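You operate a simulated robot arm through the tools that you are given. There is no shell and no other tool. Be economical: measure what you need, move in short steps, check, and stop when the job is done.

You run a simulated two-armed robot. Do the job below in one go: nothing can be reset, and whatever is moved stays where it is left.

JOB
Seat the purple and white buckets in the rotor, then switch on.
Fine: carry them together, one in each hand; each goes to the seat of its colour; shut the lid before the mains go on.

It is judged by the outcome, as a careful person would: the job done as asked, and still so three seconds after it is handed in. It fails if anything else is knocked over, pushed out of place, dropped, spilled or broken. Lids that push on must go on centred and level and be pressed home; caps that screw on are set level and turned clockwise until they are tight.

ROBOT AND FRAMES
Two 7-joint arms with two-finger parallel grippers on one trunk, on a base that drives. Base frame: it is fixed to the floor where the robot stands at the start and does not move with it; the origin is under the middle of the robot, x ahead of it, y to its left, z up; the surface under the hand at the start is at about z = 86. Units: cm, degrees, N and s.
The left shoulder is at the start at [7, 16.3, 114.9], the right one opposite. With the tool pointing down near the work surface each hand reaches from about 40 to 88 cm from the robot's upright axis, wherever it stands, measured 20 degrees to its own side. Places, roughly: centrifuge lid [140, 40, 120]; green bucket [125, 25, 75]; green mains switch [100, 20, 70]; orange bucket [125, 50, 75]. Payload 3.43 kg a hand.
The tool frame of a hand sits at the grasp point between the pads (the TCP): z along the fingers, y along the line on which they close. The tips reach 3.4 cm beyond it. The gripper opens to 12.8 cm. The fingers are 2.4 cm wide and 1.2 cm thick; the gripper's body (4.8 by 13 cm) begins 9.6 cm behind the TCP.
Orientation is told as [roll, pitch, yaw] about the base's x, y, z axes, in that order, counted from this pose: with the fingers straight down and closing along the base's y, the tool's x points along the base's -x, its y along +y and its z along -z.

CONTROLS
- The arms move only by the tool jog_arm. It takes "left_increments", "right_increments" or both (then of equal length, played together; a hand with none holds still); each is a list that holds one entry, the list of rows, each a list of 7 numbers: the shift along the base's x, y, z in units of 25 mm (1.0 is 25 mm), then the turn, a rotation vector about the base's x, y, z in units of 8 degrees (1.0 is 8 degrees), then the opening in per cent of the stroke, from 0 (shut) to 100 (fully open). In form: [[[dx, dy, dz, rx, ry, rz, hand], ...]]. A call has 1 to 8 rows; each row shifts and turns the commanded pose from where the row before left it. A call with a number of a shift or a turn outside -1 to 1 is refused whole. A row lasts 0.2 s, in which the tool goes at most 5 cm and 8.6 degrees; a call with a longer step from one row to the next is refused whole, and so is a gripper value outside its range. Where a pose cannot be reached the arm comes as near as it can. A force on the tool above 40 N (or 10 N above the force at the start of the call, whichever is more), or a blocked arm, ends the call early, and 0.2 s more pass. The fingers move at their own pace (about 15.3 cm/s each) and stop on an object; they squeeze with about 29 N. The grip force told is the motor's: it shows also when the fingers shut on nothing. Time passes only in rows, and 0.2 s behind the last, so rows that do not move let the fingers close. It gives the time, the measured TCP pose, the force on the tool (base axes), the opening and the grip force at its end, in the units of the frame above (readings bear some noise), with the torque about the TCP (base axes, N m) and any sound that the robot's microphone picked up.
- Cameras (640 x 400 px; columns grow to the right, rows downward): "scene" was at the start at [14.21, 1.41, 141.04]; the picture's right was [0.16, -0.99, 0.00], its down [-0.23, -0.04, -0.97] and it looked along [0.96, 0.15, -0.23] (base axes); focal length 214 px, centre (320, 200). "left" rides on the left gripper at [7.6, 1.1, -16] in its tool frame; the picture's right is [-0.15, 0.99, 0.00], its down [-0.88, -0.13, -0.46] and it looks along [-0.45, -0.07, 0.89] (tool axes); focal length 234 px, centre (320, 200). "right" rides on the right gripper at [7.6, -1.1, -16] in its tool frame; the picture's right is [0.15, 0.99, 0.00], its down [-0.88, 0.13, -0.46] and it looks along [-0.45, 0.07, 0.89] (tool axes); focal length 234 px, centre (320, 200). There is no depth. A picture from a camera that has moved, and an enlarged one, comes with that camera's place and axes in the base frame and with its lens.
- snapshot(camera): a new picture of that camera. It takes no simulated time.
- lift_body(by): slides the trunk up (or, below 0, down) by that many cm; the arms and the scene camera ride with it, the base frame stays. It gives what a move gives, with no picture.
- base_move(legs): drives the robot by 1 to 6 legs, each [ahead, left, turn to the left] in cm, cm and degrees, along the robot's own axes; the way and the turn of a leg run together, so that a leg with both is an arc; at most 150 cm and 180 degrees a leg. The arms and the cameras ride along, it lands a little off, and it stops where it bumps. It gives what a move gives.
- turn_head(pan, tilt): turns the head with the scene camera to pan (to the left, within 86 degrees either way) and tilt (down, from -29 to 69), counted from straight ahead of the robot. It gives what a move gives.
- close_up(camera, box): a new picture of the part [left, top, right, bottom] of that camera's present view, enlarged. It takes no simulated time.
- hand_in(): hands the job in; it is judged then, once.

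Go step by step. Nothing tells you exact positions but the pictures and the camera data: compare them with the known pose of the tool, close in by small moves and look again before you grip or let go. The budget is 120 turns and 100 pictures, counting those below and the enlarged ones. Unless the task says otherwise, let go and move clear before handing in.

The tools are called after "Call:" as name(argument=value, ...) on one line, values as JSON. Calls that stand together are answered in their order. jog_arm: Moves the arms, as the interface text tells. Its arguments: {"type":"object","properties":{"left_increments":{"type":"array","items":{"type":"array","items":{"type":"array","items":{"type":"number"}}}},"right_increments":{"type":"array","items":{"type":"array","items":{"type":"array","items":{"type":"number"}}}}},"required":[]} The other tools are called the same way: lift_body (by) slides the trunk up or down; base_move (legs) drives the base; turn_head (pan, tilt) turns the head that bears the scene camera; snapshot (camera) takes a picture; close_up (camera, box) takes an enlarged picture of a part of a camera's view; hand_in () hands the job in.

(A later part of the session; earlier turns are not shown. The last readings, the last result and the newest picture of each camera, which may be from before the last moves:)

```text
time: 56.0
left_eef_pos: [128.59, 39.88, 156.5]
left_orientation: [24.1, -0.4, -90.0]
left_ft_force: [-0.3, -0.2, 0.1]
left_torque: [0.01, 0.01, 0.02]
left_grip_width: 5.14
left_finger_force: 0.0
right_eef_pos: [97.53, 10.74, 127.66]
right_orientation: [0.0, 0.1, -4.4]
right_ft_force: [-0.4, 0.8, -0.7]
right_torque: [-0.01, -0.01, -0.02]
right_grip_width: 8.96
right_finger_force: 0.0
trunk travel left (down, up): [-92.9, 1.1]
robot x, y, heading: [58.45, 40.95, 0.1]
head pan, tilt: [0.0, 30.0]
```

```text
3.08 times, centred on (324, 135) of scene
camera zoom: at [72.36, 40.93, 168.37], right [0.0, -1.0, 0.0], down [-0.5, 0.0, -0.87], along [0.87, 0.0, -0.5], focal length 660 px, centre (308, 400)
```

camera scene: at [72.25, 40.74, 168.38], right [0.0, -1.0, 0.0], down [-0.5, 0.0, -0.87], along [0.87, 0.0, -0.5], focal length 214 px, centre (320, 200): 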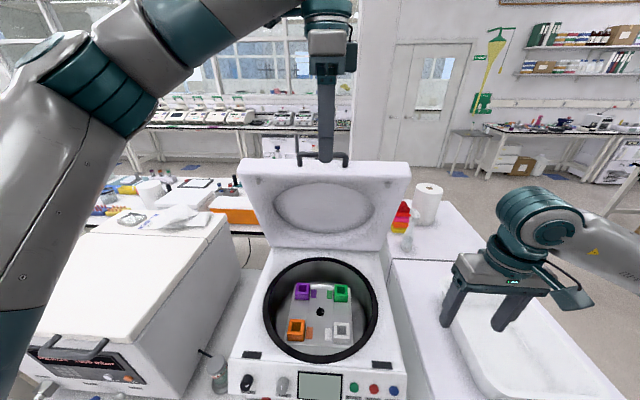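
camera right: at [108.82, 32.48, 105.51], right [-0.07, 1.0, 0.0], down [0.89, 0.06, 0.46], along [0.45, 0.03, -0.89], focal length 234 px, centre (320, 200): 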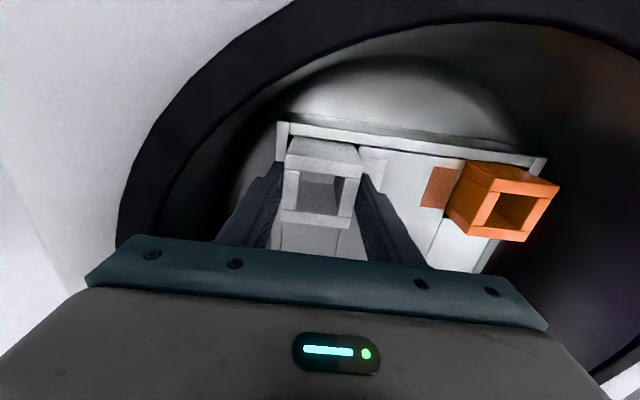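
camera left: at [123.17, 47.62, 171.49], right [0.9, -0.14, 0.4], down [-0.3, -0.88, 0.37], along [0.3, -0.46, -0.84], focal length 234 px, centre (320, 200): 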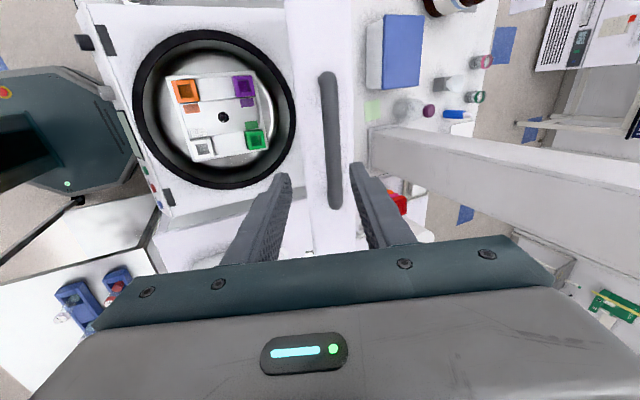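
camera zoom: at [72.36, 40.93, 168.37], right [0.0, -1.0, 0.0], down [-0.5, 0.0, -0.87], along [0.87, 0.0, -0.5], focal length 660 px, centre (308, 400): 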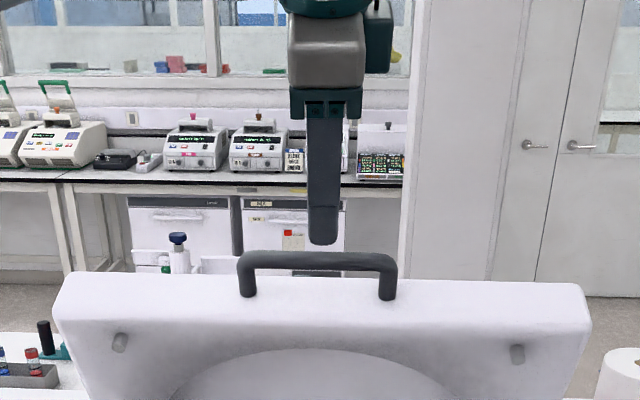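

The bar lies right between the fingers along the tool axis. I'll advance along that axis so the fingers straddle it.

Call:
jog_arm(left_increments=[[[0.44, 0, -0.71, 0, 0, 0, 40], [0.44, 0, -0.71, 0, 0, 0, 40], [0.44, 0, -0.71, 0, 0, 0, 40], [0.44, 0, -0.71, 0, 0, 0, 40]]])

Call:
snapshot(camera="left")

Call:
close_up(camera="scene", box=[220, 70, 428, 200])

```text
time: 57.0
left_eef_pos: [133.33, 39.82, 149.38]
left_orientation: [23.9, -0.3, -90.0]
left_ft_force: [0.0, 1.1, 0.0]
left_torque: [-0.03, -0.02, 0.0]
left_grip_width: 5.14
left_finger_force: 0.2
right_eef_pos: [97.58, 10.51, 127.64]
right_orientation: [0.0, -0.1, -4.4]
right_ft_force: [-0.1, 0.7, -0.5]
right_torque: [0.0, -0.01, 0.04]
right_grip_width: 8.95
right_finger_force: 0.0
trunk travel left (down, up): [-92.9, 1.1]
robot x, y, heading: [58.38, 41.1, 0.2]
head pan, tilt: [0.0, 30.0]
```

```text
29 pictures are left
camera left: at [127.86, 47.49, 164.3], right [0.9, -0.14, 0.4], down [-0.3, -0.88, 0.37], along [0.3, -0.46, -0.84], focal length 234 px, centre (320, 200)
```

left: 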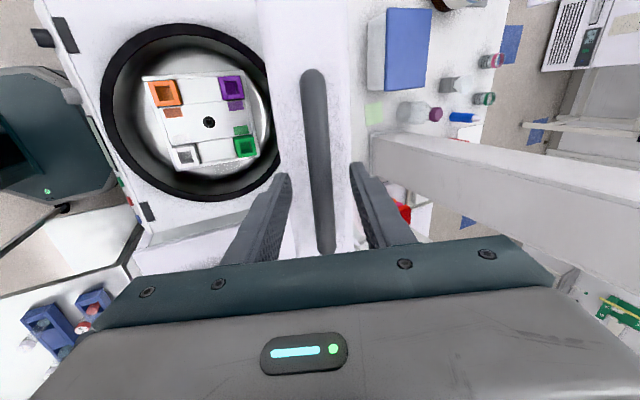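

```text
3.08 times, centred on (324, 135) of scene
camera zoom: at [72.48, 40.8, 168.36], right [0.0, -1.0, 0.0], down [-0.5, 0.0, -0.87], along [0.87, 0.0, -0.5], focal length 660 px, centre (308, 400)
```

zoom: 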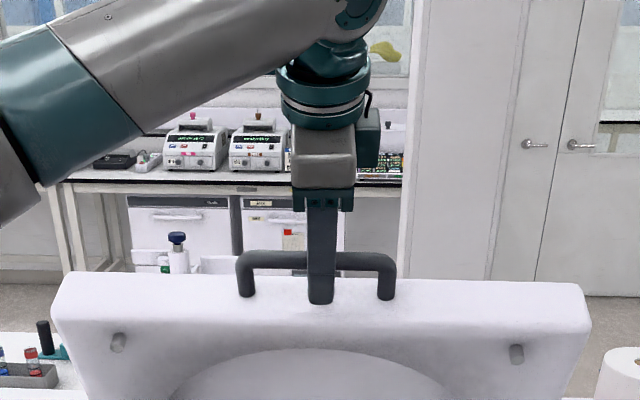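

The fingers straddle the bar and are centred on it. I'll narrow to a loose cage and pull the first 11° along the arc to feel the lid.

Call:
jog_arm(left_increments=[[[0, 0, 0, 0, 0, 0, 23], [0, 0, 0, 0, 0, 0, 23], [-0.4, 0, -0.14, 0, 0, 0, 23], [-0.6, 0, -0.22, 0, 0, 0, 23], [-0.8, 0, -0.34, 0, 0, 0, 23], [-0.8, 0, -0.38, 0, 0, 0, 23], [-0.8, 0, -0.42, 0, 0, 0, 23], [-0.76, 0, -0.4, 0, 0, 0, 23]]])

Call:
snapshot(camera="scene")

Call:
snapshot(camera="left")

```text
time: 58.8
left_eef_pos: [122.78, 39.89, 144.52]
left_orientation: [23.9, -0.3, -90.0]
left_ft_force: [7.5, 1.7, 1.2]
left_torque: [0.04, -0.11, -0.06]
left_grip_width: 3.37
left_finger_force: 4.1
right_eef_pos: [97.69, 10.58, 127.73]
right_orientation: [0.0, 0.1, -4.4]
right_ft_force: [0.0, -0.7, 0.0]
right_torque: [0.0, 0.02, 0.0]
right_grip_width: 8.97
right_finger_force: 0.1
trunk travel left (down, up): [-92.9, 1.1]
robot x, y, heading: [58.27, 41.09, 0.3]
head pan, tilt: [0.0, 30.0]
```

```text
27 pictures are left
camera scene: at [72.56, 40.89, 168.35], right [0.0, -1.0, 0.0], down [-0.5, 0.0, -0.87], along [0.87, 0.0, -0.5], focal length 214 px, centre (320, 200)
```

scene: 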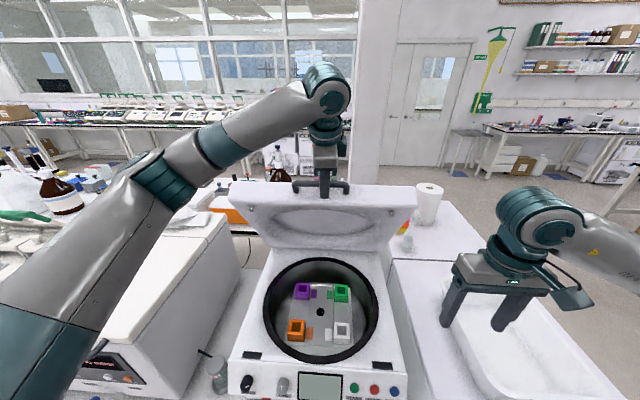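

```text
26 pictures are left
camera left: at [117.25, 47.63, 159.52], right [0.9, -0.14, 0.4], down [-0.3, -0.88, 0.37], along [0.3, -0.46, -0.84], focal length 234 px, centre (320, 200)
```

left: 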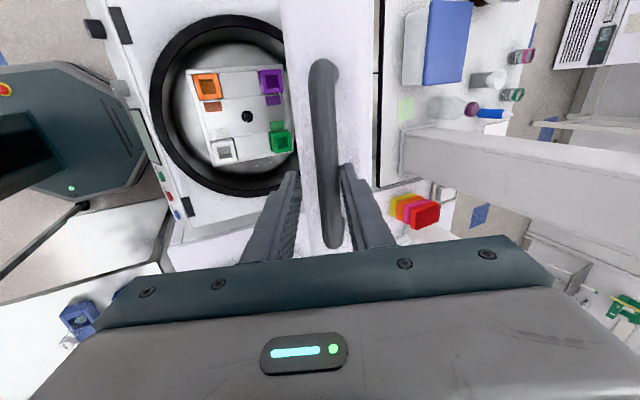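

The lid follows with about 7 N, so its hinge has friction. I'll continue along the arc to about 40°.

Call:
jog_arm(left_increments=[[[-0.86, 0, -0.52, 0, 0, 0, 23], [-0.84, 0, -0.56, 0, 0, 0, 23], [-0.8, 0, -0.6, 0, 0, 0, 23], [-0.78, 0, -0.62, 0, 0, 0, 23], [-0.76, 0, -0.66, 0, 0, 0, 23], [-0.72, 0, -0.7, 0, 0, 0, 23], [-0.7, 0, -0.72, 0, 0, 0, 23], [-0.66, 0, -0.76, 0, 0, 0, 23]]])

Call:
snapshot(camera="scene")

Call:
snapshot(camera="left")

```text
time: 60.6
left_eef_pos: [107.15, 40.15, 131.99]
left_orientation: [23.8, -0.3, -90.1]
left_ft_force: [8.6, 1.7, 1.8]
left_torque: [0.07, -0.14, -0.1]
left_grip_width: 3.48
left_finger_force: 4.6
right_eef_pos: [97.7, 10.62, 127.66]
right_orientation: [0.0, 0.2, -4.3]
right_ft_force: [0.5, 0.1, 0.4]
right_torque: [0.02, 0.0, 0.05]
right_grip_width: 8.97
right_finger_force: 0.1
trunk travel left (down, up): [-92.9, 1.1]
robot x, y, heading: [58.13, 40.65, 0.0]
head pan, tilt: [0.0, 30.0]
```

```text
25 pictures are left
camera scene: at [72.57, 40.87, 168.35], right [0.0, -1.0, 0.0], down [-0.5, 0.0, -0.87], along [0.87, 0.0, -0.5], focal length 214 px, centre (320, 200)
```

scene: 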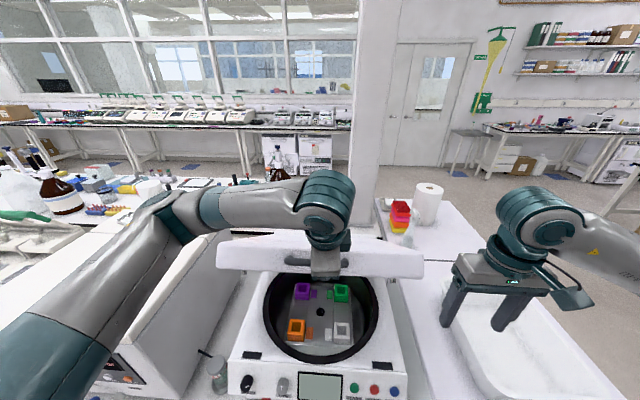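

```text
24 pictures are left
camera left: at [101.84, 47.71, 146.88], right [0.9, -0.15, 0.4], down [-0.3, -0.88, 0.37], along [0.3, -0.46, -0.84], focal length 234 px, centre (320, 200)
```

left: 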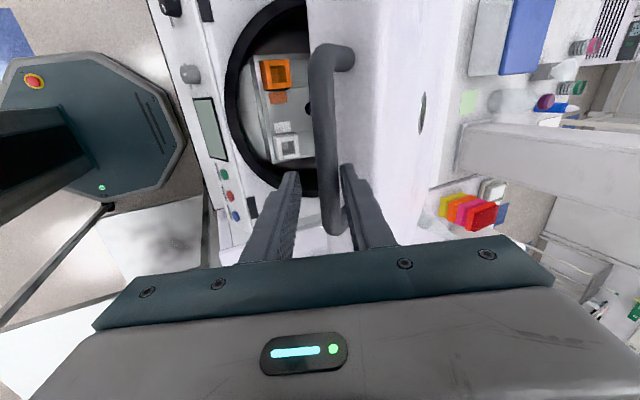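

It's tracking well. I'll continue down to about 20°, tilting the tool a little with the lid.

Call:
jog_arm(left_increments=[[[-0.62, 0, -0.78, 0, -0.2, 0, 23], [-0.6, 0, -0.8, 0, -0.2, 0, 23], [-0.56, 0, -0.84, 0, -0.2, 0, 23], [-0.52, 0, -0.86, 0, -0.2, 0, 23], [-0.48, 0, -0.88, 0, -0.2, 0, 23], [-0.44, 0, -0.9, 0, -0.2, 0, 23], [-0.4, 0, -0.92, 0, -0.2, 0, 23], [-0.36, 0, -0.92, 0, -0.2, 0, 23]]])

Call:
snapshot(camera="scene")

Call:
snapshot(camera="left")

```text
time: 62.4
left_eef_pos: [97.47, 39.77, 114.54]
left_orientation: [36.7, -0.2, -90.2]
left_ft_force: [10.6, -0.5, 4.3]
left_torque: [0.13, -0.24, -0.07]
left_grip_width: 3.56
left_finger_force: 5.6
right_eef_pos: [97.66, 10.65, 127.72]
right_orientation: [-0.1, 0.0, -4.4]
right_ft_force: [0.5, -0.9, 0.2]
right_torque: [0.0, 0.02, -0.03]
right_grip_width: 8.95
right_finger_force: 0.1
trunk travel left (down, up): [-92.9, 1.1]
robot x, y, heading: [58.54, 40.65, 0.0]
head pan, tilt: [0.0, 30.0]
```

```text
23 pictures are left
camera scene: at [72.53, 40.81, 168.36], right [0.0, -1.0, 0.0], down [-0.5, 0.0, -0.87], along [0.87, 0.0, -0.5], focal length 214 px, centre (320, 200)
```

scene: 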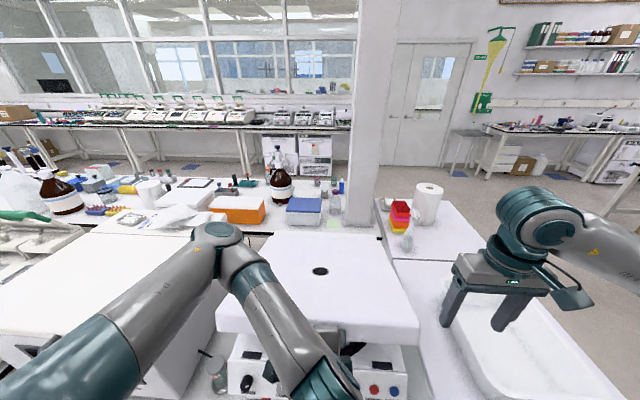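

```text
22 pictures are left
camera left: at [88.76, 47.49, 127.82], right [0.79, -0.14, 0.59], down [-0.38, -0.88, 0.29], along [0.48, -0.46, -0.75], focal length 234 px, centre (320, 200)
```

left: 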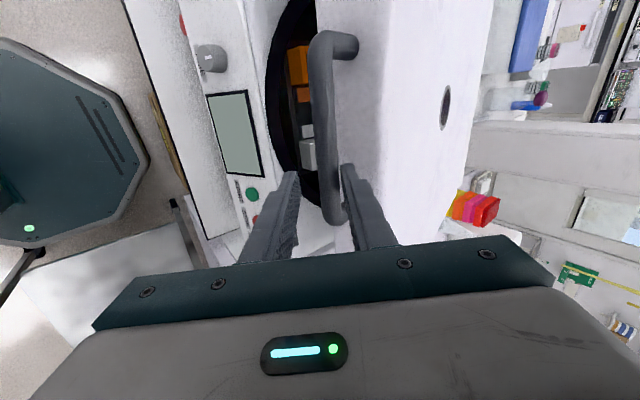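

The lid is about 13° from shut. I'll continue down most of the rest.

Call:
jog_arm(left_increments=[[[-0.34, 0, -0.96, 0, -0.2, 0, 23], [-0.28, 0, -0.96, 0, -0.2, 0, 23], [-0.24, 0, -0.98, 0, -0.2, 0, 23], [-0.18, 0, -0.98, 0, -0.2, 0, 23]]])

Call:
snapshot(camera="left")

Call:
snapshot(camera="scene")

```text
time: 63.4
left_eef_pos: [94.89, 39.84, 104.77]
left_orientation: [43.0, -0.3, -90.1]
left_ft_force: [9.7, 2.2, 5.9]
left_torque: [0.12, -0.29, -0.05]
left_grip_width: 3.56
left_finger_force: 5.3
right_eef_pos: [97.61, 10.67, 127.69]
right_orientation: [0.0, 0.2, -4.3]
right_ft_force: [-0.5, -0.7, 0.2]
right_torque: [-0.02, -0.01, 0.01]
right_grip_width: 8.95
right_finger_force: 0.1
trunk travel left (down, up): [-92.9, 1.1]
robot x, y, heading: [58.29, 41.15, 0.3]
head pan, tilt: [0.0, 30.0]
```

```text
21 pictures are left
camera left: at [84.8, 47.5, 117.1], right [0.72, -0.14, 0.68], down [-0.41, -0.88, 0.25], along [0.56, -0.46, -0.69], focal length 234 px, centre (320, 200)
```

left: 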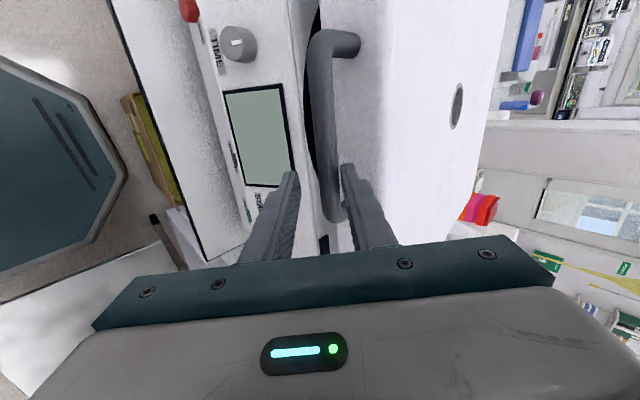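

```text
20 pictures are left
camera scene: at [72.49, 40.83, 168.37], right [0.0, -1.0, 0.0], down [-0.5, 0.0, -0.87], along [0.87, 0.0, -0.5], focal length 214 px, centre (320, 200)
```

scene: 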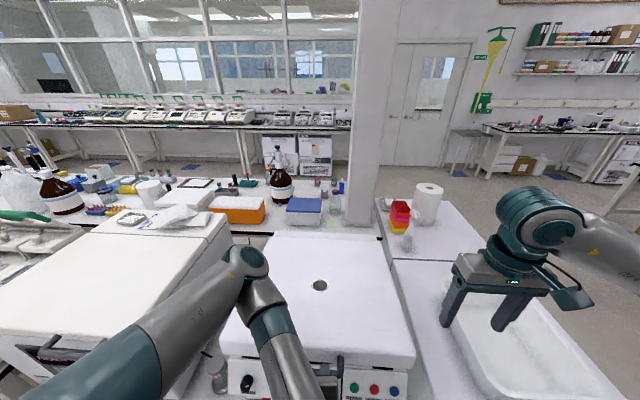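

The lid is nearly shut. I'll slide the fingers off the handle, close them, and press the lid home from above.

Call:
jog_arm(left_increments=[[[0, 0, 0, 0, 0, 0, 35], [-0.4, 0, 0.43, 0, 0, 0, 35], [-0.75, 0, 0.8, 0, 0, 0, 35], [-0.75, 0, 0.8, 0, 0, 0, 35], [-0.5, 0, 1, 0, 0.5, 0, 20], [0, 0, 1, 0, 1, 0, 0], [0, 0, 1, 0, 1, 0, 0], [0.3, 0, 1, 0, 1, 0, 0]]])

Call:
jog_arm(left_increments=[[[1, 0, 0, 0, 1, 0, 0], [1, 0, 0, 0, 0.9, 0, 0], [1, 0, 0, 0, 0, 0, 0], [1, 0, 0, 0, 0, 0, 0], [1, 0, 0, 0, 0, 0, 0], [1, 0, 0, 0, 0, 0, 0]]])

Call:
snapshot(camera="scene")

```text
time: 65.2
left_eef_pos: [90.29, 38.21, 118.99]
left_orientation: [14.8, -0.3, -90.1]
left_ft_force: [0.1, -0.2, -1.1]
left_torque: [-0.04, 0.03, -0.03]
left_grip_width: 0.02
left_finger_force: 28.7
left hand out of reach, approached as far as the arm can: row 5, 6
right_eef_pos: [97.6, 10.84, 127.73]
right_orientation: [0.0, 0.0, -4.4]
right_ft_force: [0.3, 0.5, -0.5]
right_torque: [0.0, 0.01, 0.02]
right_grip_width: 8.97
right_finger_force: 0.1
trunk travel left (down, up): [-92.9, 1.1]
robot x, y, heading: [58.11, 41.14, 0.3]
head pan, tilt: [0.0, 30.0]
```

```text
time: 66.6
left_eef_pos: [105.14, 38.05, 119.0]
left_orientation: [-0.1, -0.3, -89.9]
left_ft_force: [0.2, -0.6, -0.6]
left_torque: [0.02, 0.02, 0.02]
left_grip_width: 0.0
left_finger_force: 29.2
right_eef_pos: [97.55, 10.55, 127.63]
right_orientation: [0.0, 0.0, -4.4]
right_ft_force: [0.0, 0.9, 0.1]
right_torque: [0.01, -0.01, 0.0]
right_grip_width: 8.93
right_finger_force: 0.0
trunk travel left (down, up): [-92.9, 1.1]
robot x, y, heading: [58.04, 40.93, 0.2]
head pan, tilt: [0.0, 30.0]
```

```text
19 pictures are left
camera scene: at [72.38, 40.8, 168.37], right [0.0, -1.0, 0.0], down [-0.5, 0.0, -0.87], along [0.87, 0.0, -0.5], focal length 214 px, centre (320, 200)
```

scene: 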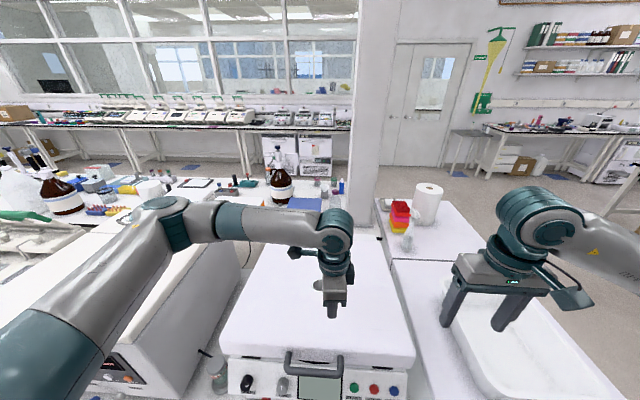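

The hand is over the front of the lid with fingers closed. Pressing down.

Call:
jog_arm(left_increments=[[[0, 0, -1, 0, 0, 0, 0], [0, 0, -1, 0, 0, 0, 0], [0, 0, -0.5, 0, 0, 0, 0], [0, 0, -0.3, 0, 0, 0, 0], [0, 0, -0.3, 0, 0, 0, 0], [0, 0, -0.3, 0, 0, 0, 0], [0, 0, -0.3, 0, 0, 0, 0], [0, 0, -0.3, 0, 0, 0, 0]]])

Call:
jog_arm(left_increments=[[[0, 0, -0.2, 0, 0, 0, 0], [0, 0, -0.2, 0, 0, 0, 0], [0, 0, -0.2, 0, 0, 0, 0], [0, 0, -0.2, 0, 0, 0, 0], [0, 0, -0.2, 0, 0, 0, 0], [0, 0, -0.2, 0, 0, 0, 0], [0, 0, -0.2, 0, 0, 0, 0], [0, 0, -0.2, 0, 0, 0, 0]]])

Call:
snapshot(camera="scene")

```text
time: 68.4
left_eef_pos: [105.06, 37.97, 109.01]
left_orientation: [-0.1, -0.2, -90.0]
left_ft_force: [1.2, 0.8, 1.9]
left_torque: [0.01, -0.03, -0.03]
left_grip_width: 0.0
left_finger_force: 29.3
right_eef_pos: [97.57, 10.66, 127.72]
right_orientation: [0.0, 0.0, -4.4]
right_ft_force: [0.4, 0.4, -0.4]
right_torque: [0.0, -0.02, 0.01]
right_grip_width: 8.95
right_finger_force: 0.0
trunk travel left (down, up): [-92.9, 1.1]
robot x, y, heading: [58.3, 40.76, 0.3]
head pan, tilt: [0.0, 30.0]
```

```text
time: 70.2
left_eef_pos: [104.96, 38.02, 105.08]
left_orientation: [0.1, -0.3, -89.9]
left_ft_force: [-6.9, -1.8, 8.7]
left_torque: [-0.01, 0.34, 0.1]
left_grip_width: 0.01
left_finger_force: 29.5
right_eef_pos: [97.3, 10.54, 127.75]
right_orientation: [0.0, -0.1, -4.4]
right_ft_force: [-0.5, -1.0, 0.2]
right_torque: [0.01, 0.0, 0.02]
right_grip_width: 8.94
right_finger_force: 0.0
trunk travel left (down, up): [-92.9, 1.1]
robot x, y, heading: [58.25, 40.85, 0.3]
head pan, tilt: [0.0, 30.0]
```

```text
18 pictures are left
camera scene: at [72.08, 40.79, 168.4], right [0.0, -1.0, 0.0], down [-0.5, 0.0, -0.87], along [0.87, 0.0, -0.5], focal length 214 px, centre (320, 200)
```

scene: 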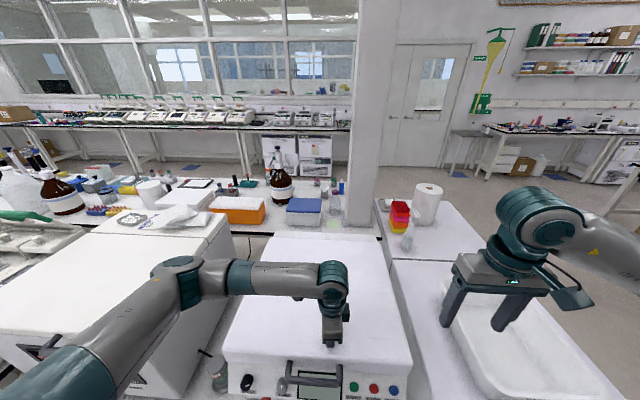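

The lid is going down against light friction. Pressing on until it stops.

Call:
jog_arm(left_increments=[[[0, 0, -0.2, 0, 0, 0, 0], [0, 0, -0.2, 0, 0, 0, 0], [0, 0, -0.2, 0, 0, 0, 0], [0, 0, -0.2, 0, 0, 0, 0], [0, 0, -0.2, 0, 0, 0, 0], [0, 0, -0.2, 0, 0, 0, 0], [0, 0, -0.2, 0, 0, 0, 0], [0, 0, -0.2, 0, 0, 0, 0]]])

Call:
snapshot(camera="scene")

```text
time: 71.2
left_eef_pos: [104.96, 38.28, 103.87]
left_orientation: [0.2, -0.4, -90.1]
left_ft_force: [-9.1, 7.9, 21.2]
left_torque: [0.52, 0.4, 0.08]
left_grip_width: 0.01
left_finger_force: 29.5
right_eef_pos: [97.38, 10.79, 127.85]
right_orientation: [0.1, -0.1, -4.3]
right_ft_force: [0.7, 0.4, -0.7]
right_torque: [0.02, 0.02, -0.03]
right_grip_width: 8.97
right_finger_force: 0.2
trunk travel left (down, up): [-92.9, 1.1]
robot x, y, heading: [58.36, 40.67, 0.4]
head pan, tilt: [0.0, 30.0]
stopped in row 4 (left hand): the force on the tool passed its limit at 44 N (the readings are from after the stop); the commanded pose is now the measured one
```

```text
17 pictures are left
camera scene: at [72.09, 40.96, 168.4], right [0.0, -1.0, 0.0], down [-0.5, 0.0, -0.87], along [0.87, 0.0, -0.5], focal length 214 px, centre (320, 200)
```

scene: 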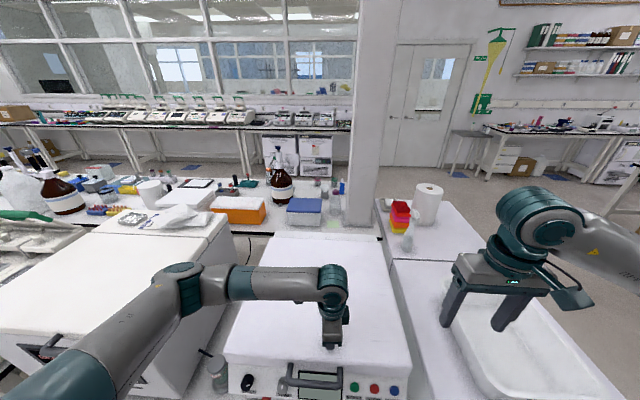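

The lid hit a hard stop at 44 N. I'll lift off and check that it is fully down and level.

Call:
jog_arm(left_increments=[[[0, 0, 0.5, 0, 0, 0, 0], [0, 0, 1, 0, 0, 0, 0], [0, 0, 1, 0, 0, 0, 0], [0, 0, 1, 0, 0, 0, 0], [0, 0, 1, 0, 0, 0, 0], [0, 0, 1, 0, 0, 0, 0]]])

Call:
base_move(legs=[[-26, 0, 0]])

Call:
lift_body(by=-40)

Call:
turn_head(pan=0, tilt=25)

Call:
snapshot(camera="scene")

```text
time: 72.6
left_eef_pos: [105.07, 38.26, 117.56]
left_orientation: [0.2, -0.3, -89.9]
left_ft_force: [-0.1, -0.3, 0.0]
left_torque: [0.02, -0.04, 0.04]
left_grip_width: 0.0
left_finger_force: 29.5
right_eef_pos: [97.52, 10.64, 127.66]
right_orientation: [0.0, 0.0, -4.4]
right_ft_force: [0.5, 0.5, -0.2]
right_torque: [0.03, 0.02, 0.0]
right_grip_width: 8.96
right_finger_force: 0.1
trunk travel left (down, up): [-92.9, 1.1]
robot x, y, heading: [58.3, 40.98, 0.2]
head pan, tilt: [0.0, 30.0]
```

```text
time: 74.5
left_eef_pos: [79.08, 38.1, 117.39]
left_orientation: [0.0, -0.3, -90.0]
left_ft_force: [-0.8, 0.0, 0.7]
left_torque: [-0.02, 0.0, 0.0]
left_grip_width: 0.02
left_finger_force: 28.9
right_eef_pos: [71.36, 10.5, 127.61]
right_orientation: [-0.1, 0.1, -4.5]
right_ft_force: [-0.2, 0.0, -0.3]
right_torque: [0.0, 0.03, 0.02]
right_grip_width: 8.95
right_finger_force: 0.1
trunk travel left (down, up): [-92.9, 1.1]
robot x, y, heading: [32.0, 40.98, 0.1]
head pan, tilt: [0.0, 30.0]
```

```text
time: 78.3
left_eef_pos: [78.46, 38.35, 78.09]
left_orientation: [0.6, -0.8, -90.2]
left_ft_force: [-0.1, -0.1, -0.1]
left_torque: [0.04, 0.02, -0.02]
left_grip_width: 0.0
left_finger_force: 28.8
right_eef_pos: [71.16, 10.44, 89.32]
right_orientation: [-0.4, -2.0, -5.5]
right_ft_force: [2.0, -1.4, 6.1]
right_torque: [-0.26, 0.02, 0.06]
right_grip_width: 8.95
right_finger_force: 0.2
trunk travel left (down, up): [-53.2, 40.8]
robot x, y, heading: [32.08, 40.8, -0.1]
head pan, tilt: [0.0, 30.0]
stopped: the force on the tool passed its limit at 44 N (the readings are from after the stop); the commanded pose is now the measured one
```

```text
time: 79.0
left_eef_pos: [78.27, 38.47, 78.15]
left_orientation: [0.7, -0.8, -90.1]
left_ft_force: [-0.1, 0.1, -0.3]
left_torque: [-0.02, 0.0, -0.03]
left_grip_width: 0.0
left_finger_force: 29.2
right_eef_pos: [70.91, 10.65, 89.37]
right_orientation: [-0.4, -1.9, -5.1]
right_ft_force: [-2.1, -3.6, 45.2]
right_torque: [-2.27, 0.78, -0.69]
right_grip_width: 9.2
right_finger_force: 2.0
trunk travel left (down, up): [-53.2, 40.8]
robot x, y, heading: [31.86, 40.86, -0.2]
head pan, tilt: [0.0, 25.0]
```

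```text
16 pictures are left
camera scene: at [45.3, 41.66, 129.53], right [0.0, -1.0, 0.01], down [-0.42, -0.01, -0.91], along [0.91, 0.0, -0.42], focal length 214 px, centre (320, 200)
```

scene: 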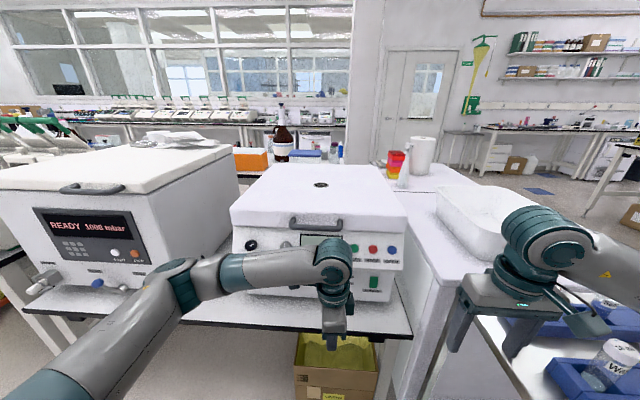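

The right finger came down on the edge of the bucket bench, which I had not allowed for. I'll lift it straight off and check what it touched.

Call:
jog_arm(right_increments=[[[0, 0, 0.3, 0, 0, 0, 70], [0, 0, 0.6, 0, 0, 0, 70], [0, 0, 0.8, 0, 0, 0, 70], [0, 0, 1, 0, 0, 0, 70], [0, 0.5, 1, 0, 0, 0, 70], [0, 0.5, 0.5, 0, 0, 0, 70]]])

Call:
turn_head(pan=-30, tilt=40)

Call:
snapshot(camera="scene")

```text
time: 80.4
left_eef_pos: [78.68, 38.01, 77.73]
left_orientation: [0.2, -0.4, -90.1]
left_ft_force: [0.8, 1.1, 0.4]
left_torque: [-0.01, 0.0, 0.0]
left_grip_width: 0.0
left_finger_force: 29.1
right_eef_pos: [71.29, 12.73, 98.98]
right_orientation: [-0.1, -0.9, -5.0]
right_ft_force: [0.7, -0.1, 0.0]
right_torque: [-0.03, 0.01, -0.02]
right_grip_width: 8.99
right_finger_force: 0.1
trunk travel left (down, up): [-53.2, 40.8]
robot x, y, heading: [31.87, 41.02, -0.1]
head pan, tilt: [0.0, 25.0]
```

```text
time: 81.3
left_eef_pos: [78.74, 38.04, 77.71]
left_orientation: [0.1, -0.4, -90.1]
left_ft_force: [0.0, 0.2, -0.3]
left_torque: [0.02, -0.01, 0.01]
left_grip_width: 0.0
left_finger_force: 28.7
right_eef_pos: [71.4, 12.7, 98.85]
right_orientation: [-0.2, -1.0, -5.0]
right_ft_force: [-0.5, 0.2, -0.1]
right_torque: [-0.02, -0.04, -0.04]
right_grip_width: 8.94
right_finger_force: 0.0
trunk travel left (down, up): [-53.2, 40.8]
robot x, y, heading: [31.93, 40.7, -0.2]
head pan, tilt: [-30.0, 40.0]
```

```text
15 pictures are left
camera scene: at [44.41, 36.46, 127.08], right [-0.5, -0.87, 0.0], down [-0.56, 0.32, -0.77], along [0.66, -0.38, -0.64], focal length 214 px, centre (320, 200)
```

scene: 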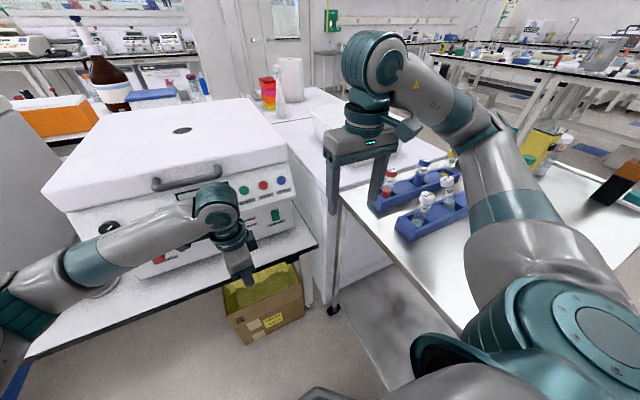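

Nothing on the bench was disturbed: the racks and vials are in place. Now a close look at the lid seam and the mains switch.

Call:
close_up(camera="scene", box=[220, 160, 316, 220])

Call:
close_up(camera="scene", box=[40, 130, 328, 310])

```text
6.67 times, centred on (268, 190) of scene
camera zoom: at [44.41, 36.46, 127.08], right [-0.5, -0.87, 0.0], down [-0.56, 0.32, -0.77], along [0.66, -0.38, -0.64], focal length 1430 px, centre (667, 267)
```

zoom: 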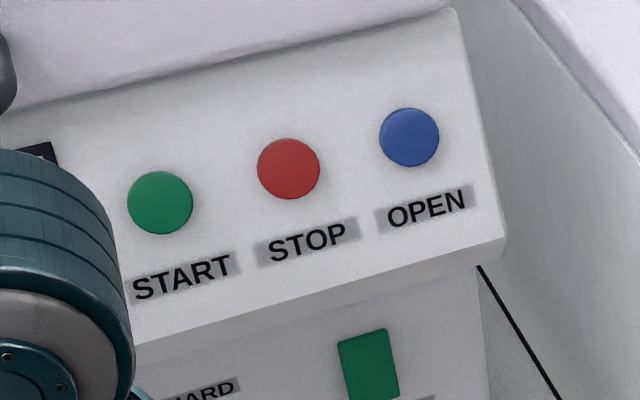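

```text
2.22 times, centred on (184, 220) of scene
camera zoom: at [44.41, 36.46, 127.08], right [-0.5, -0.87, 0.0], down [-0.56, 0.32, -0.77], along [0.66, -0.38, -0.64], focal length 477 px, centre (622, 156)
```

zoom: 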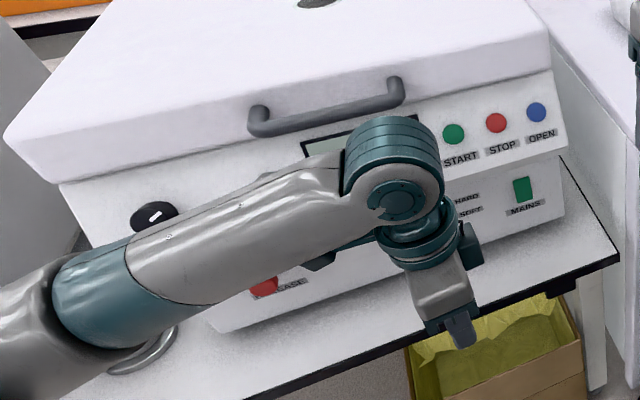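

The lid is shut flush, with no gap along the seam. The left arm suits the switch better, as its elbow stays clear of the bench. I'll raise the right hand out of the way and bring the left in, tilted forward, in front of MAINS.

Call:
jog_arm(right_increments=[[[-0.2, 0, 1, 0, 0, 0, 70], [-0.2, 0, 1, 0, 0, 0, 70], [-0.3, -0.2, 1, 0, 0, 0, 70], [-0.3, -0.2, 1, 0, 0, 0, 70], [-0.4, -0.4, 1, 0, 0, 0, 70], [-0.4, -0.4, 1, 0, 0, 0, 70], [-0.4, -0.5, 1, 0, 0, 0, 70], [-0.4, -0.5, 1, 0, 0, 0, 70]]])

Call:
jog_arm(left_increments=[[[0.4, -0.8, 0, 0, -1, 0, 0], [0.4, -0.8, 0, 0, -1, 0, 0], [0.4, -0.8, 0, 0, -1, 0, 0], [0.4, -0.8, 0, 0, -1, 0, 0], [0.4, -0.8, 0, 0, -1, 0, 0], [0.4, -0.8, 0, 0, -1, 0, 0], [0.4, -0.8, 0, 0, -1, 0, 0], [0.4, -0.8, 0, 0, -1, 0, 0]]])

Call:
turn_head(pan=-12, tilt=35)

Call:
snapshot(camera="scene")

Call:
snapshot(camera="left")

```text
time: 83.1
left_eef_pos: [78.75, 37.97, 77.78]
left_orientation: [0.3, -0.4, -90.1]
left_ft_force: [0.1, 0.6, 0.3]
left_torque: [-0.01, 0.03, -0.01]
left_grip_width: 0.0
left_finger_force: 28.8
right_eef_pos: [64.69, 7.05, 119.13]
right_orientation: [-0.1, -1.1, -5.0]
right_ft_force: [-0.4, -0.3, 0.2]
right_torque: [0.0, -0.01, 0.01]
right_grip_width: 8.97
right_finger_force: 0.1
trunk travel left (down, up): [-53.2, 40.8]
robot x, y, heading: [31.82, 40.86, 0.0]
head pan, tilt: [-30.0, 40.0]
```

```text
time: 84.9
left_eef_pos: [87.0, 21.97, 77.72]
left_orientation: [64.5, 0.0, -90.3]
left_ft_force: [0.4, 0.0, -2.0]
left_torque: [0.01, 0.06, 0.0]
left_grip_width: 0.0
left_finger_force: 28.8
right_eef_pos: [64.95, 7.12, 118.98]
right_orientation: [-0.1, -1.0, -5.0]
right_ft_force: [-0.4, 0.5, 0.1]
right_torque: [-0.02, -0.01, 0.0]
right_grip_width: 8.97
right_finger_force: 0.0
trunk travel left (down, up): [-53.2, 40.8]
robot x, y, heading: [31.77, 40.99, -0.1]
head pan, tilt: [-30.0, 40.0]
```

```text
time: 85.8
left_eef_pos: [87.08, 21.86, 77.64]
left_orientation: [64.2, -0.1, -90.3]
left_ft_force: [0.2, 1.0, 0.0]
left_torque: [0.01, 0.02, -0.01]
left_grip_width: 0.0
left_finger_force: 29.2
right_eef_pos: [64.94, 7.17, 118.99]
right_orientation: [0.0, -1.0, -5.0]
right_ft_force: [0.0, -0.2, 0.4]
right_torque: [-0.01, 0.01, 0.02]
right_grip_width: 8.97
right_finger_force: 0.0
trunk travel left (down, up): [-53.2, 40.8]
robot x, y, heading: [32.22, 40.88, 0.1]
head pan, tilt: [-12.0, 35.0]
```

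```text
12 pictures are left
camera scene: at [45.65, 38.85, 127.83], right [-0.21, -0.98, 0.0], down [-0.56, 0.12, -0.82], along [0.8, -0.17, -0.57], focal length 214 px, centre (320, 200)
```

scene: 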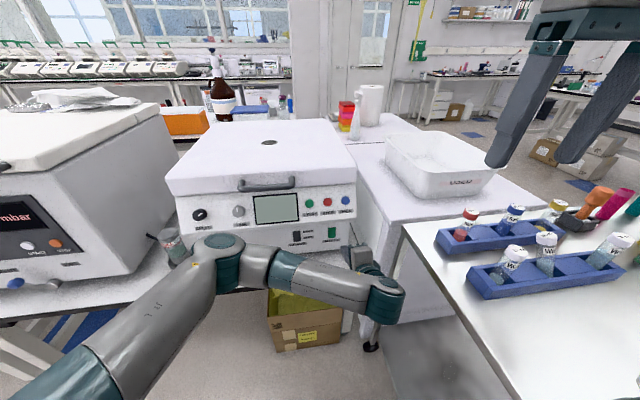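

```text
11 pictures are left
camera left: at [73.17, 29.54, 85.58], right [0.43, -0.15, 0.89], down [-0.47, -0.88, 0.08], along [0.77, -0.46, -0.45], focal length 234 px, centre (320, 200)
```

left: 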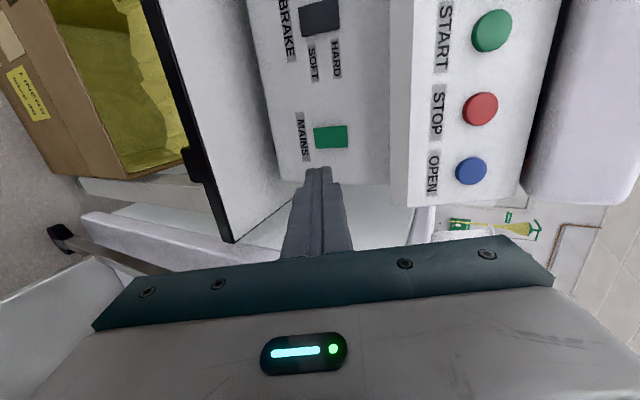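

Call:
close_up(camera="left", box=[270, 95, 398, 175])

Call:
close_up(camera="scene", box=[280, 215, 360, 265])

```text
5.00 times, centred on (334, 135) of left
camera zoom: at [73.17, 29.54, 85.58], right [0.43, -0.15, 0.89], down [-0.47, -0.88, 0.08], along [0.77, -0.46, -0.45], focal length 1171 px, centre (250, 525)
```

zoom: 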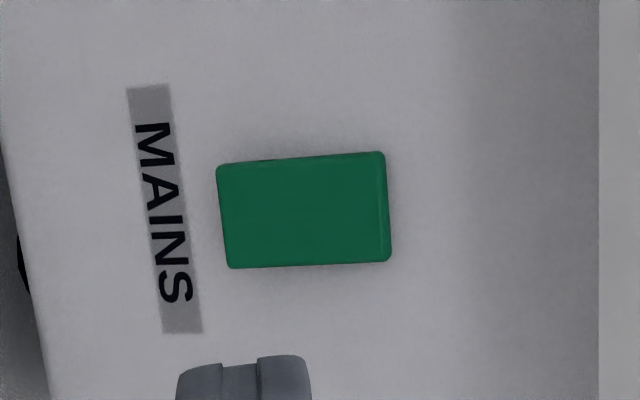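

```text
8.00 times, centred on (320, 240) of scene
camera zoom: at [45.65, 38.85, 127.83], right [-0.21, -0.98, 0.0], down [-0.56, 0.12, -0.82], along [0.8, -0.17, -0.57], focal length 1716 px, centre (320, -120)
```

zoom: 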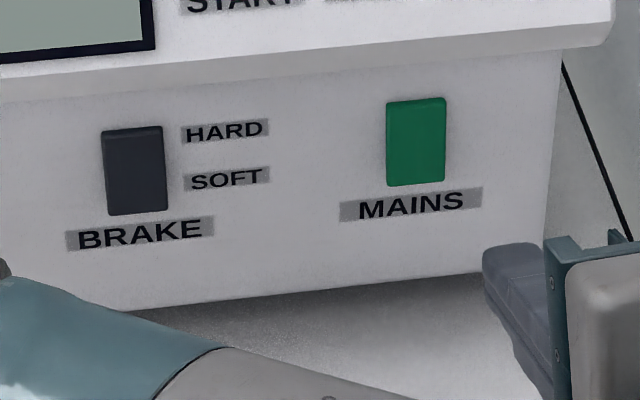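

The switch is at ≈[101.7,22.4,72.2], and its upper end stands proud, so pressing the top half should turn it on. I'll bring the tips level with the upper half, just short of contact.

Call:
jog_arm(left_increments=[[[0.5, 0.05, -0.5, 0, 0, 0, 0], [0.9, 0.05, -0.5, 0, 0, 0, 0], [0.9, 0.05, -0.4, 0, 0, 0, 0], [0.9, 0.05, 0, 0, 0, 0, 0]]])

Call:
close_up(camera="scene", box=[280, 215, 360, 265])

Call:
close_up(camera="left", box=[240, 110, 400, 210])

```text
time: 86.8
left_eef_pos: [95.0, 22.46, 74.14]
left_orientation: [64.2, 0.0, -90.4]
left_ft_force: [0.0, -0.1, 0.7]
left_torque: [-0.01, 0.02, 0.0]
left_grip_width: 0.0
left_finger_force: 29.4
right_eef_pos: [65.01, 7.12, 119.03]
right_orientation: [-0.1, -0.9, -5.0]
right_ft_force: [-0.6, -0.7, -0.2]
right_torque: [0.0, 0.01, -0.03]
right_grip_width: 8.95
right_finger_force: 0.1
trunk travel left (down, up): [-53.2, 40.8]
robot x, y, heading: [32.17, 41.06, 0.2]
head pan, tilt: [-12.0, 35.0]
```

```text
8.00 times, centred on (320, 240) of scene
camera zoom: at [45.68, 38.88, 127.83], right [-0.21, -0.98, 0.0], down [-0.56, 0.12, -0.82], along [0.8, -0.17, -0.57], focal length 1716 px, centre (320, -120)
```

zoom: 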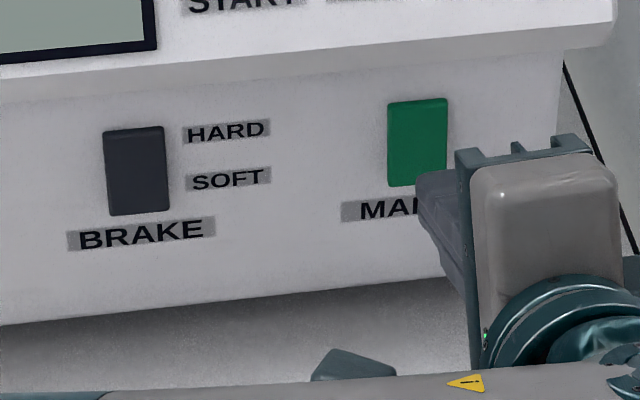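

```text
4.00 times, centred on (320, 160) of left
camera zoom: at [81.17, 30.09, 82.02], right [0.43, -0.15, 0.89], down [-0.47, -0.88, 0.08], along [0.77, -0.46, -0.45], focal length 937 px, centre (320, 360)
```

zoom: 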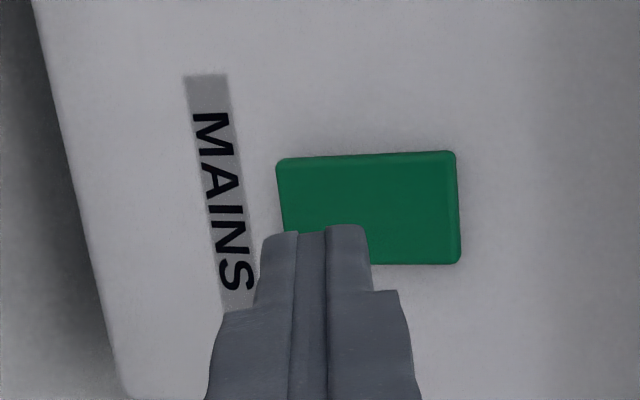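

Alignment is good: advancing in x meets the upper half of the switch. Pressing in small steps.

Call:
jog_arm(left_increments=[[[0.4, 0, 0, 0, 0, 0, 0], [0.4, 0, 0, 0, 0, 0, 0], [0.15, 0, 0, 0, 0, 0, 0], [0.1, 0, 0, 0, 0, 0, 0], [0.1, 0, 0, 0, 0, 0, 0], [0.1, 0, 0, 0, 0, 0, 0]]])

Call:
close_up(camera="left", box=[240, 110, 400, 210])

```text
time: 88.2
left_eef_pos: [97.88, 22.42, 74.3]
left_orientation: [64.2, -0.2, -90.3]
left_ft_force: [-5.0, 2.2, 2.4]
left_torque: [-0.04, -0.04, 0.01]
left_grip_width: 0.0
left_finger_force: 29.1
right_eef_pos: [64.8, 7.16, 119.21]
right_orientation: [-0.1, -1.0, -5.0]
right_ft_force: [-0.5, 0.3, -0.5]
right_torque: [0.03, 0.0, -0.02]
right_grip_width: 8.97
right_finger_force: 0.1
trunk travel left (down, up): [-53.2, 40.8]
robot x, y, heading: [32.05, 40.71, -0.1]
head pan, tilt: [-12.0, 35.0]
```

```text
4.00 times, centred on (320, 160) of left
camera zoom: at [84.11, 30.11, 82.04], right [0.43, -0.15, 0.89], down [-0.47, -0.88, 0.08], along [0.77, -0.46, -0.45], focal length 937 px, centre (320, 360)
```

zoom: 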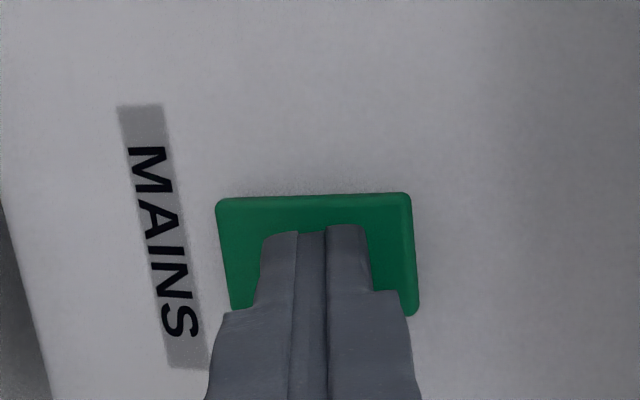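

Contact at about 5 N on the upper part. I'll keep pushing until it throws.

Call:
jog_arm(left_increments=[[[0.1, 0, 0, 0, 0, 0, 0], [0.1, 0, 0, 0, 0, 0, 0], [0.1, 0, 0, 0, 0, 0, 0], [0.1, 0, 0, 0, 0, 0, 0], [0.1, 0, 0, 0, 0, 0, 0], [0, 0, 0, 0, 0, 0, 0]]])

Call:
close_up(camera="left", box=[240, 110, 400, 210])

```text
time: 88.9
left_eef_pos: [97.92, 22.5, 74.16]
left_orientation: [64.0, -0.1, -90.5]
left_ft_force: [-18.3, 8.2, 8.6]
left_torque: [-0.03, -0.21, 0.06]
left_grip_width: 0.02
left_finger_force: 29.0
right_eef_pos: [64.58, 7.31, 119.14]
right_orientation: [-0.1, -1.2, -5.0]
right_ft_force: [0.0, 0.0, 0.4]
right_torque: [0.0, 0.0, 0.01]
right_grip_width: 8.93
right_finger_force: 0.1
trunk travel left (down, up): [-53.2, 40.8]
robot x, y, heading: [32.35, 41.07, -0.1]
head pan, tilt: [-12.0, 35.0]
stopped in row 3 (left hand): the force on the tool passed its limit at 44 N (the readings are from after the stop); the commanded pose is now the measured one
```

```text
4.00 times, centred on (320, 160) of left
camera zoom: at [84.2, 30.14, 82.11], right [0.43, -0.15, 0.89], down [-0.47, -0.88, 0.08], along [0.77, -0.46, -0.45], focal length 937 px, centre (320, 360)
```

zoom: 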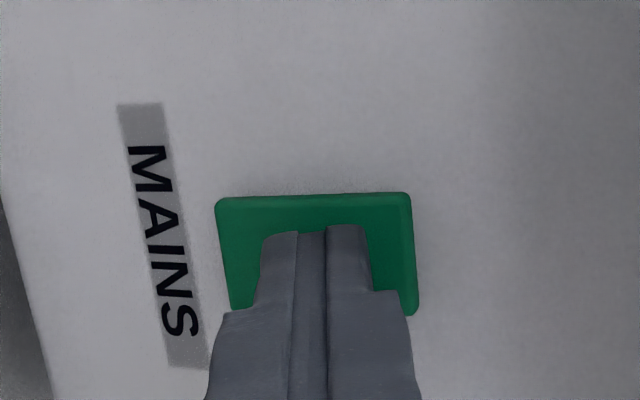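

No throw was felt there. I'll back off and look at the switch and the screen.

Call:
jog_arm(left_increments=[[[-0.5, 0, 0, 0, 0, 0, 0], [-0.5, 0, 0, 0, 0, 0, 0], [-0.5, 0, 0, 0, 0, 0, 0], [-0.5, 0, 0, 0, 0, 0, 0]]])

Call:
close_up(camera="scene", box=[240, 180, 368, 260])

```text
time: 89.9
left_eef_pos: [93.18, 22.33, 74.08]
left_orientation: [63.9, -0.1, -90.5]
left_ft_force: [0.2, 0.1, 0.0]
left_torque: [-0.01, -0.01, 0.03]
left_grip_width: 0.0
left_finger_force: 29.2
right_eef_pos: [64.8, 7.22, 119.1]
right_orientation: [-0.1, -0.9, -5.0]
right_ft_force: [0.4, -0.8, -0.1]
right_torque: [-0.01, 0.03, -0.01]
right_grip_width: 8.94
right_finger_force: 0.1
trunk travel left (down, up): [-53.2, 40.8]
robot x, y, heading: [32.23, 41.07, 0.0]
head pan, tilt: [-12.0, 35.0]
```

```text
5.00 times, centred on (304, 220) of scene
camera zoom: at [45.55, 38.9, 127.84], right [-0.21, -0.98, 0.0], down [-0.56, 0.12, -0.82], along [0.8, -0.17, -0.57], focal length 1072 px, centre (400, 100)
```

zoom: 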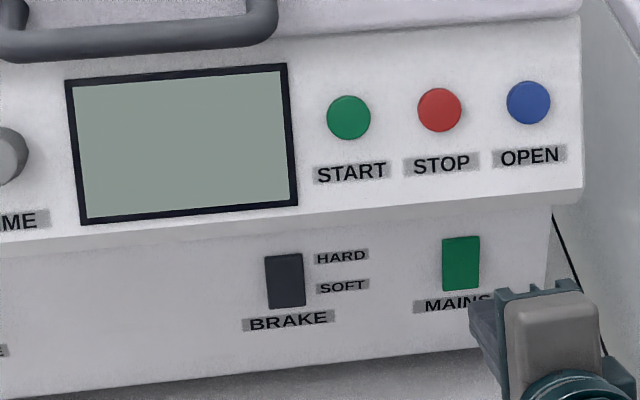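

It's unchanged and the screen is blank, so the top half must already be in. The torque reading puts my contact at z≈73.6, on the upper half. The lower half at z≈70.8 is the one to press.

Call:
jog_arm(left_increments=[[[0, 0, -0.6, 0, 0, 0, 0], [0, 0, -0.56, 0, 0, 0, 0], [0.6, 0, 0, 0, 0, 0, 0], [0.5, 0, 0, 0, 0, 0, 0], [0.3, 0, 0, 0, 0, 0, 0], [0.1, 0, 0, 0, 0, 0, 0], [0.1, 0, 0, 0, 0, 0, 0]]])

Call:
jog_arm(left_increments=[[[0.08, 0, 0, 0, 0, 0, 0], [0.08, 0, 0, 0, 0, 0, 0], [0.08, 0, 0, 0, 0, 0, 0], [0.08, 0, 0, 0, 0, 0, 0], [0.08, 0, 0, 0, 0, 0, 0], [0.08, 0, 0, 0, 0, 0, 0]]])

```text
time: 91.5
left_eef_pos: [97.22, 22.28, 71.05]
left_orientation: [63.8, -0.1, -90.5]
left_ft_force: [-0.1, -0.3, 0.2]
left_torque: [-0.01, 0.0, 0.02]
left_grip_width: 0.0
left_finger_force: 29.1
right_eef_pos: [64.85, 7.11, 119.1]
right_orientation: [-0.2, -1.1, -5.1]
right_ft_force: [-0.6, -0.4, 0.1]
right_torque: [-0.01, -0.01, -0.01]
right_grip_width: 8.95
right_finger_force: 0.1
trunk travel left (down, up): [-53.2, 40.8]
robot x, y, heading: [31.81, 40.44, 0.1]
head pan, tilt: [-12.0, 35.0]
```

```text
time: 92.9
left_eef_pos: [98.12, 22.35, 70.94]
left_orientation: [63.7, 0.0, -90.5]
left_ft_force: [-36.4, 10.5, -3.2]
left_torque: [0.09, 0.34, -0.09]
left_grip_width: 0.0
left_finger_force: 28.9
right_eef_pos: [64.43, 7.21, 119.2]
right_orientation: [-0.1, -1.1, -5.0]
right_ft_force: [-0.6, -0.7, 0.3]
right_torque: [0.02, 0.0, 0.0]
right_grip_width: 8.95
right_finger_force: 0.0
trunk travel left (down, up): [-53.2, 40.8]
robot x, y, heading: [31.91, 40.78, 0.1]
head pan, tilt: [-12.0, 35.0]
```

The lower half is solid and sits slightly deeper, so it is the side already in, and the top needs pressing nearer its edge. I'll press again at z≈74.2.

Call:
jog_arm(left_increments=[[[-0.6, 0, 0, 0, 0, 0, 0], [-0.4, 0, 0.5, 0, 0, 0, 0], [0, 0, 0.5, 0, 0, 0, 0], [0, 0, 0.5, 0, 0, 0, 0], [0.4, 0, 0, 0, 0, 0, 0], [0.3, 0, 0, 0, 0, 0, 0]]])

Call:
jog_arm(left_increments=[[[0.04, 0, 0, 0, 0, 0, 0], [0.04, 0, 0, 0, 0, 0, 0], [0.04, 0, 0, 0, 0, 0, 0], [0.04, 0, 0, 0, 0, 0, 0], [0.04, 0, 0, 0, 0, 0, 0], [0.04, 0, 0, 0, 0, 0, 0], [0.04, 0, 0, 0, 0, 0, 0], [0.04, 0, 0, 0, 0, 0, 0]]])

```text
time: 94.3
left_eef_pos: [97.65, 22.35, 74.83]
left_orientation: [63.8, 0.0, -90.6]
left_ft_force: [-0.4, 0.3, -1.5]
left_torque: [-0.04, 0.06, 0.0]
left_grip_width: 0.01
left_finger_force: 28.7
right_eef_pos: [64.74, 7.2, 119.1]
right_orientation: [-0.1, -1.1, -4.9]
right_ft_force: [0.2, 0.2, 0.5]
right_torque: [0.03, 0.04, 0.0]
right_grip_width: 8.94
right_finger_force: 0.1
trunk travel left (down, up): [-53.2, 40.8]
robot x, y, heading: [31.91, 40.91, 0.1]
head pan, tilt: [-12.0, 35.0]
```

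```text
time: 95.3
left_eef_pos: [98.12, 22.7, 74.84]
left_orientation: [64.2, 0.6, -90.7]
left_ft_force: [-23.4, -6.2, 0.6]
left_torque: [-0.04, 0.13, -0.47]
left_grip_width: 0.01
left_finger_force: 29.1
right_eef_pos: [64.24, 7.02, 119.16]
right_orientation: [0.0, -1.2, -5.2]
right_ft_force: [0.6, 0.6, 0.0]
right_torque: [-0.01, 0.02, -0.01]
right_grip_width: 8.94
right_finger_force: 0.1
trunk travel left (down, up): [-53.2, 40.8]
robot x, y, heading: [32.15, 40.72, -0.3]
head pan, tilt: [-12.0, 35.0]
stopped in row 5 (left hand): the force on the tool passed its limit at 44 N (the readings are from after the stop); the commanded pose is now the measured one
```

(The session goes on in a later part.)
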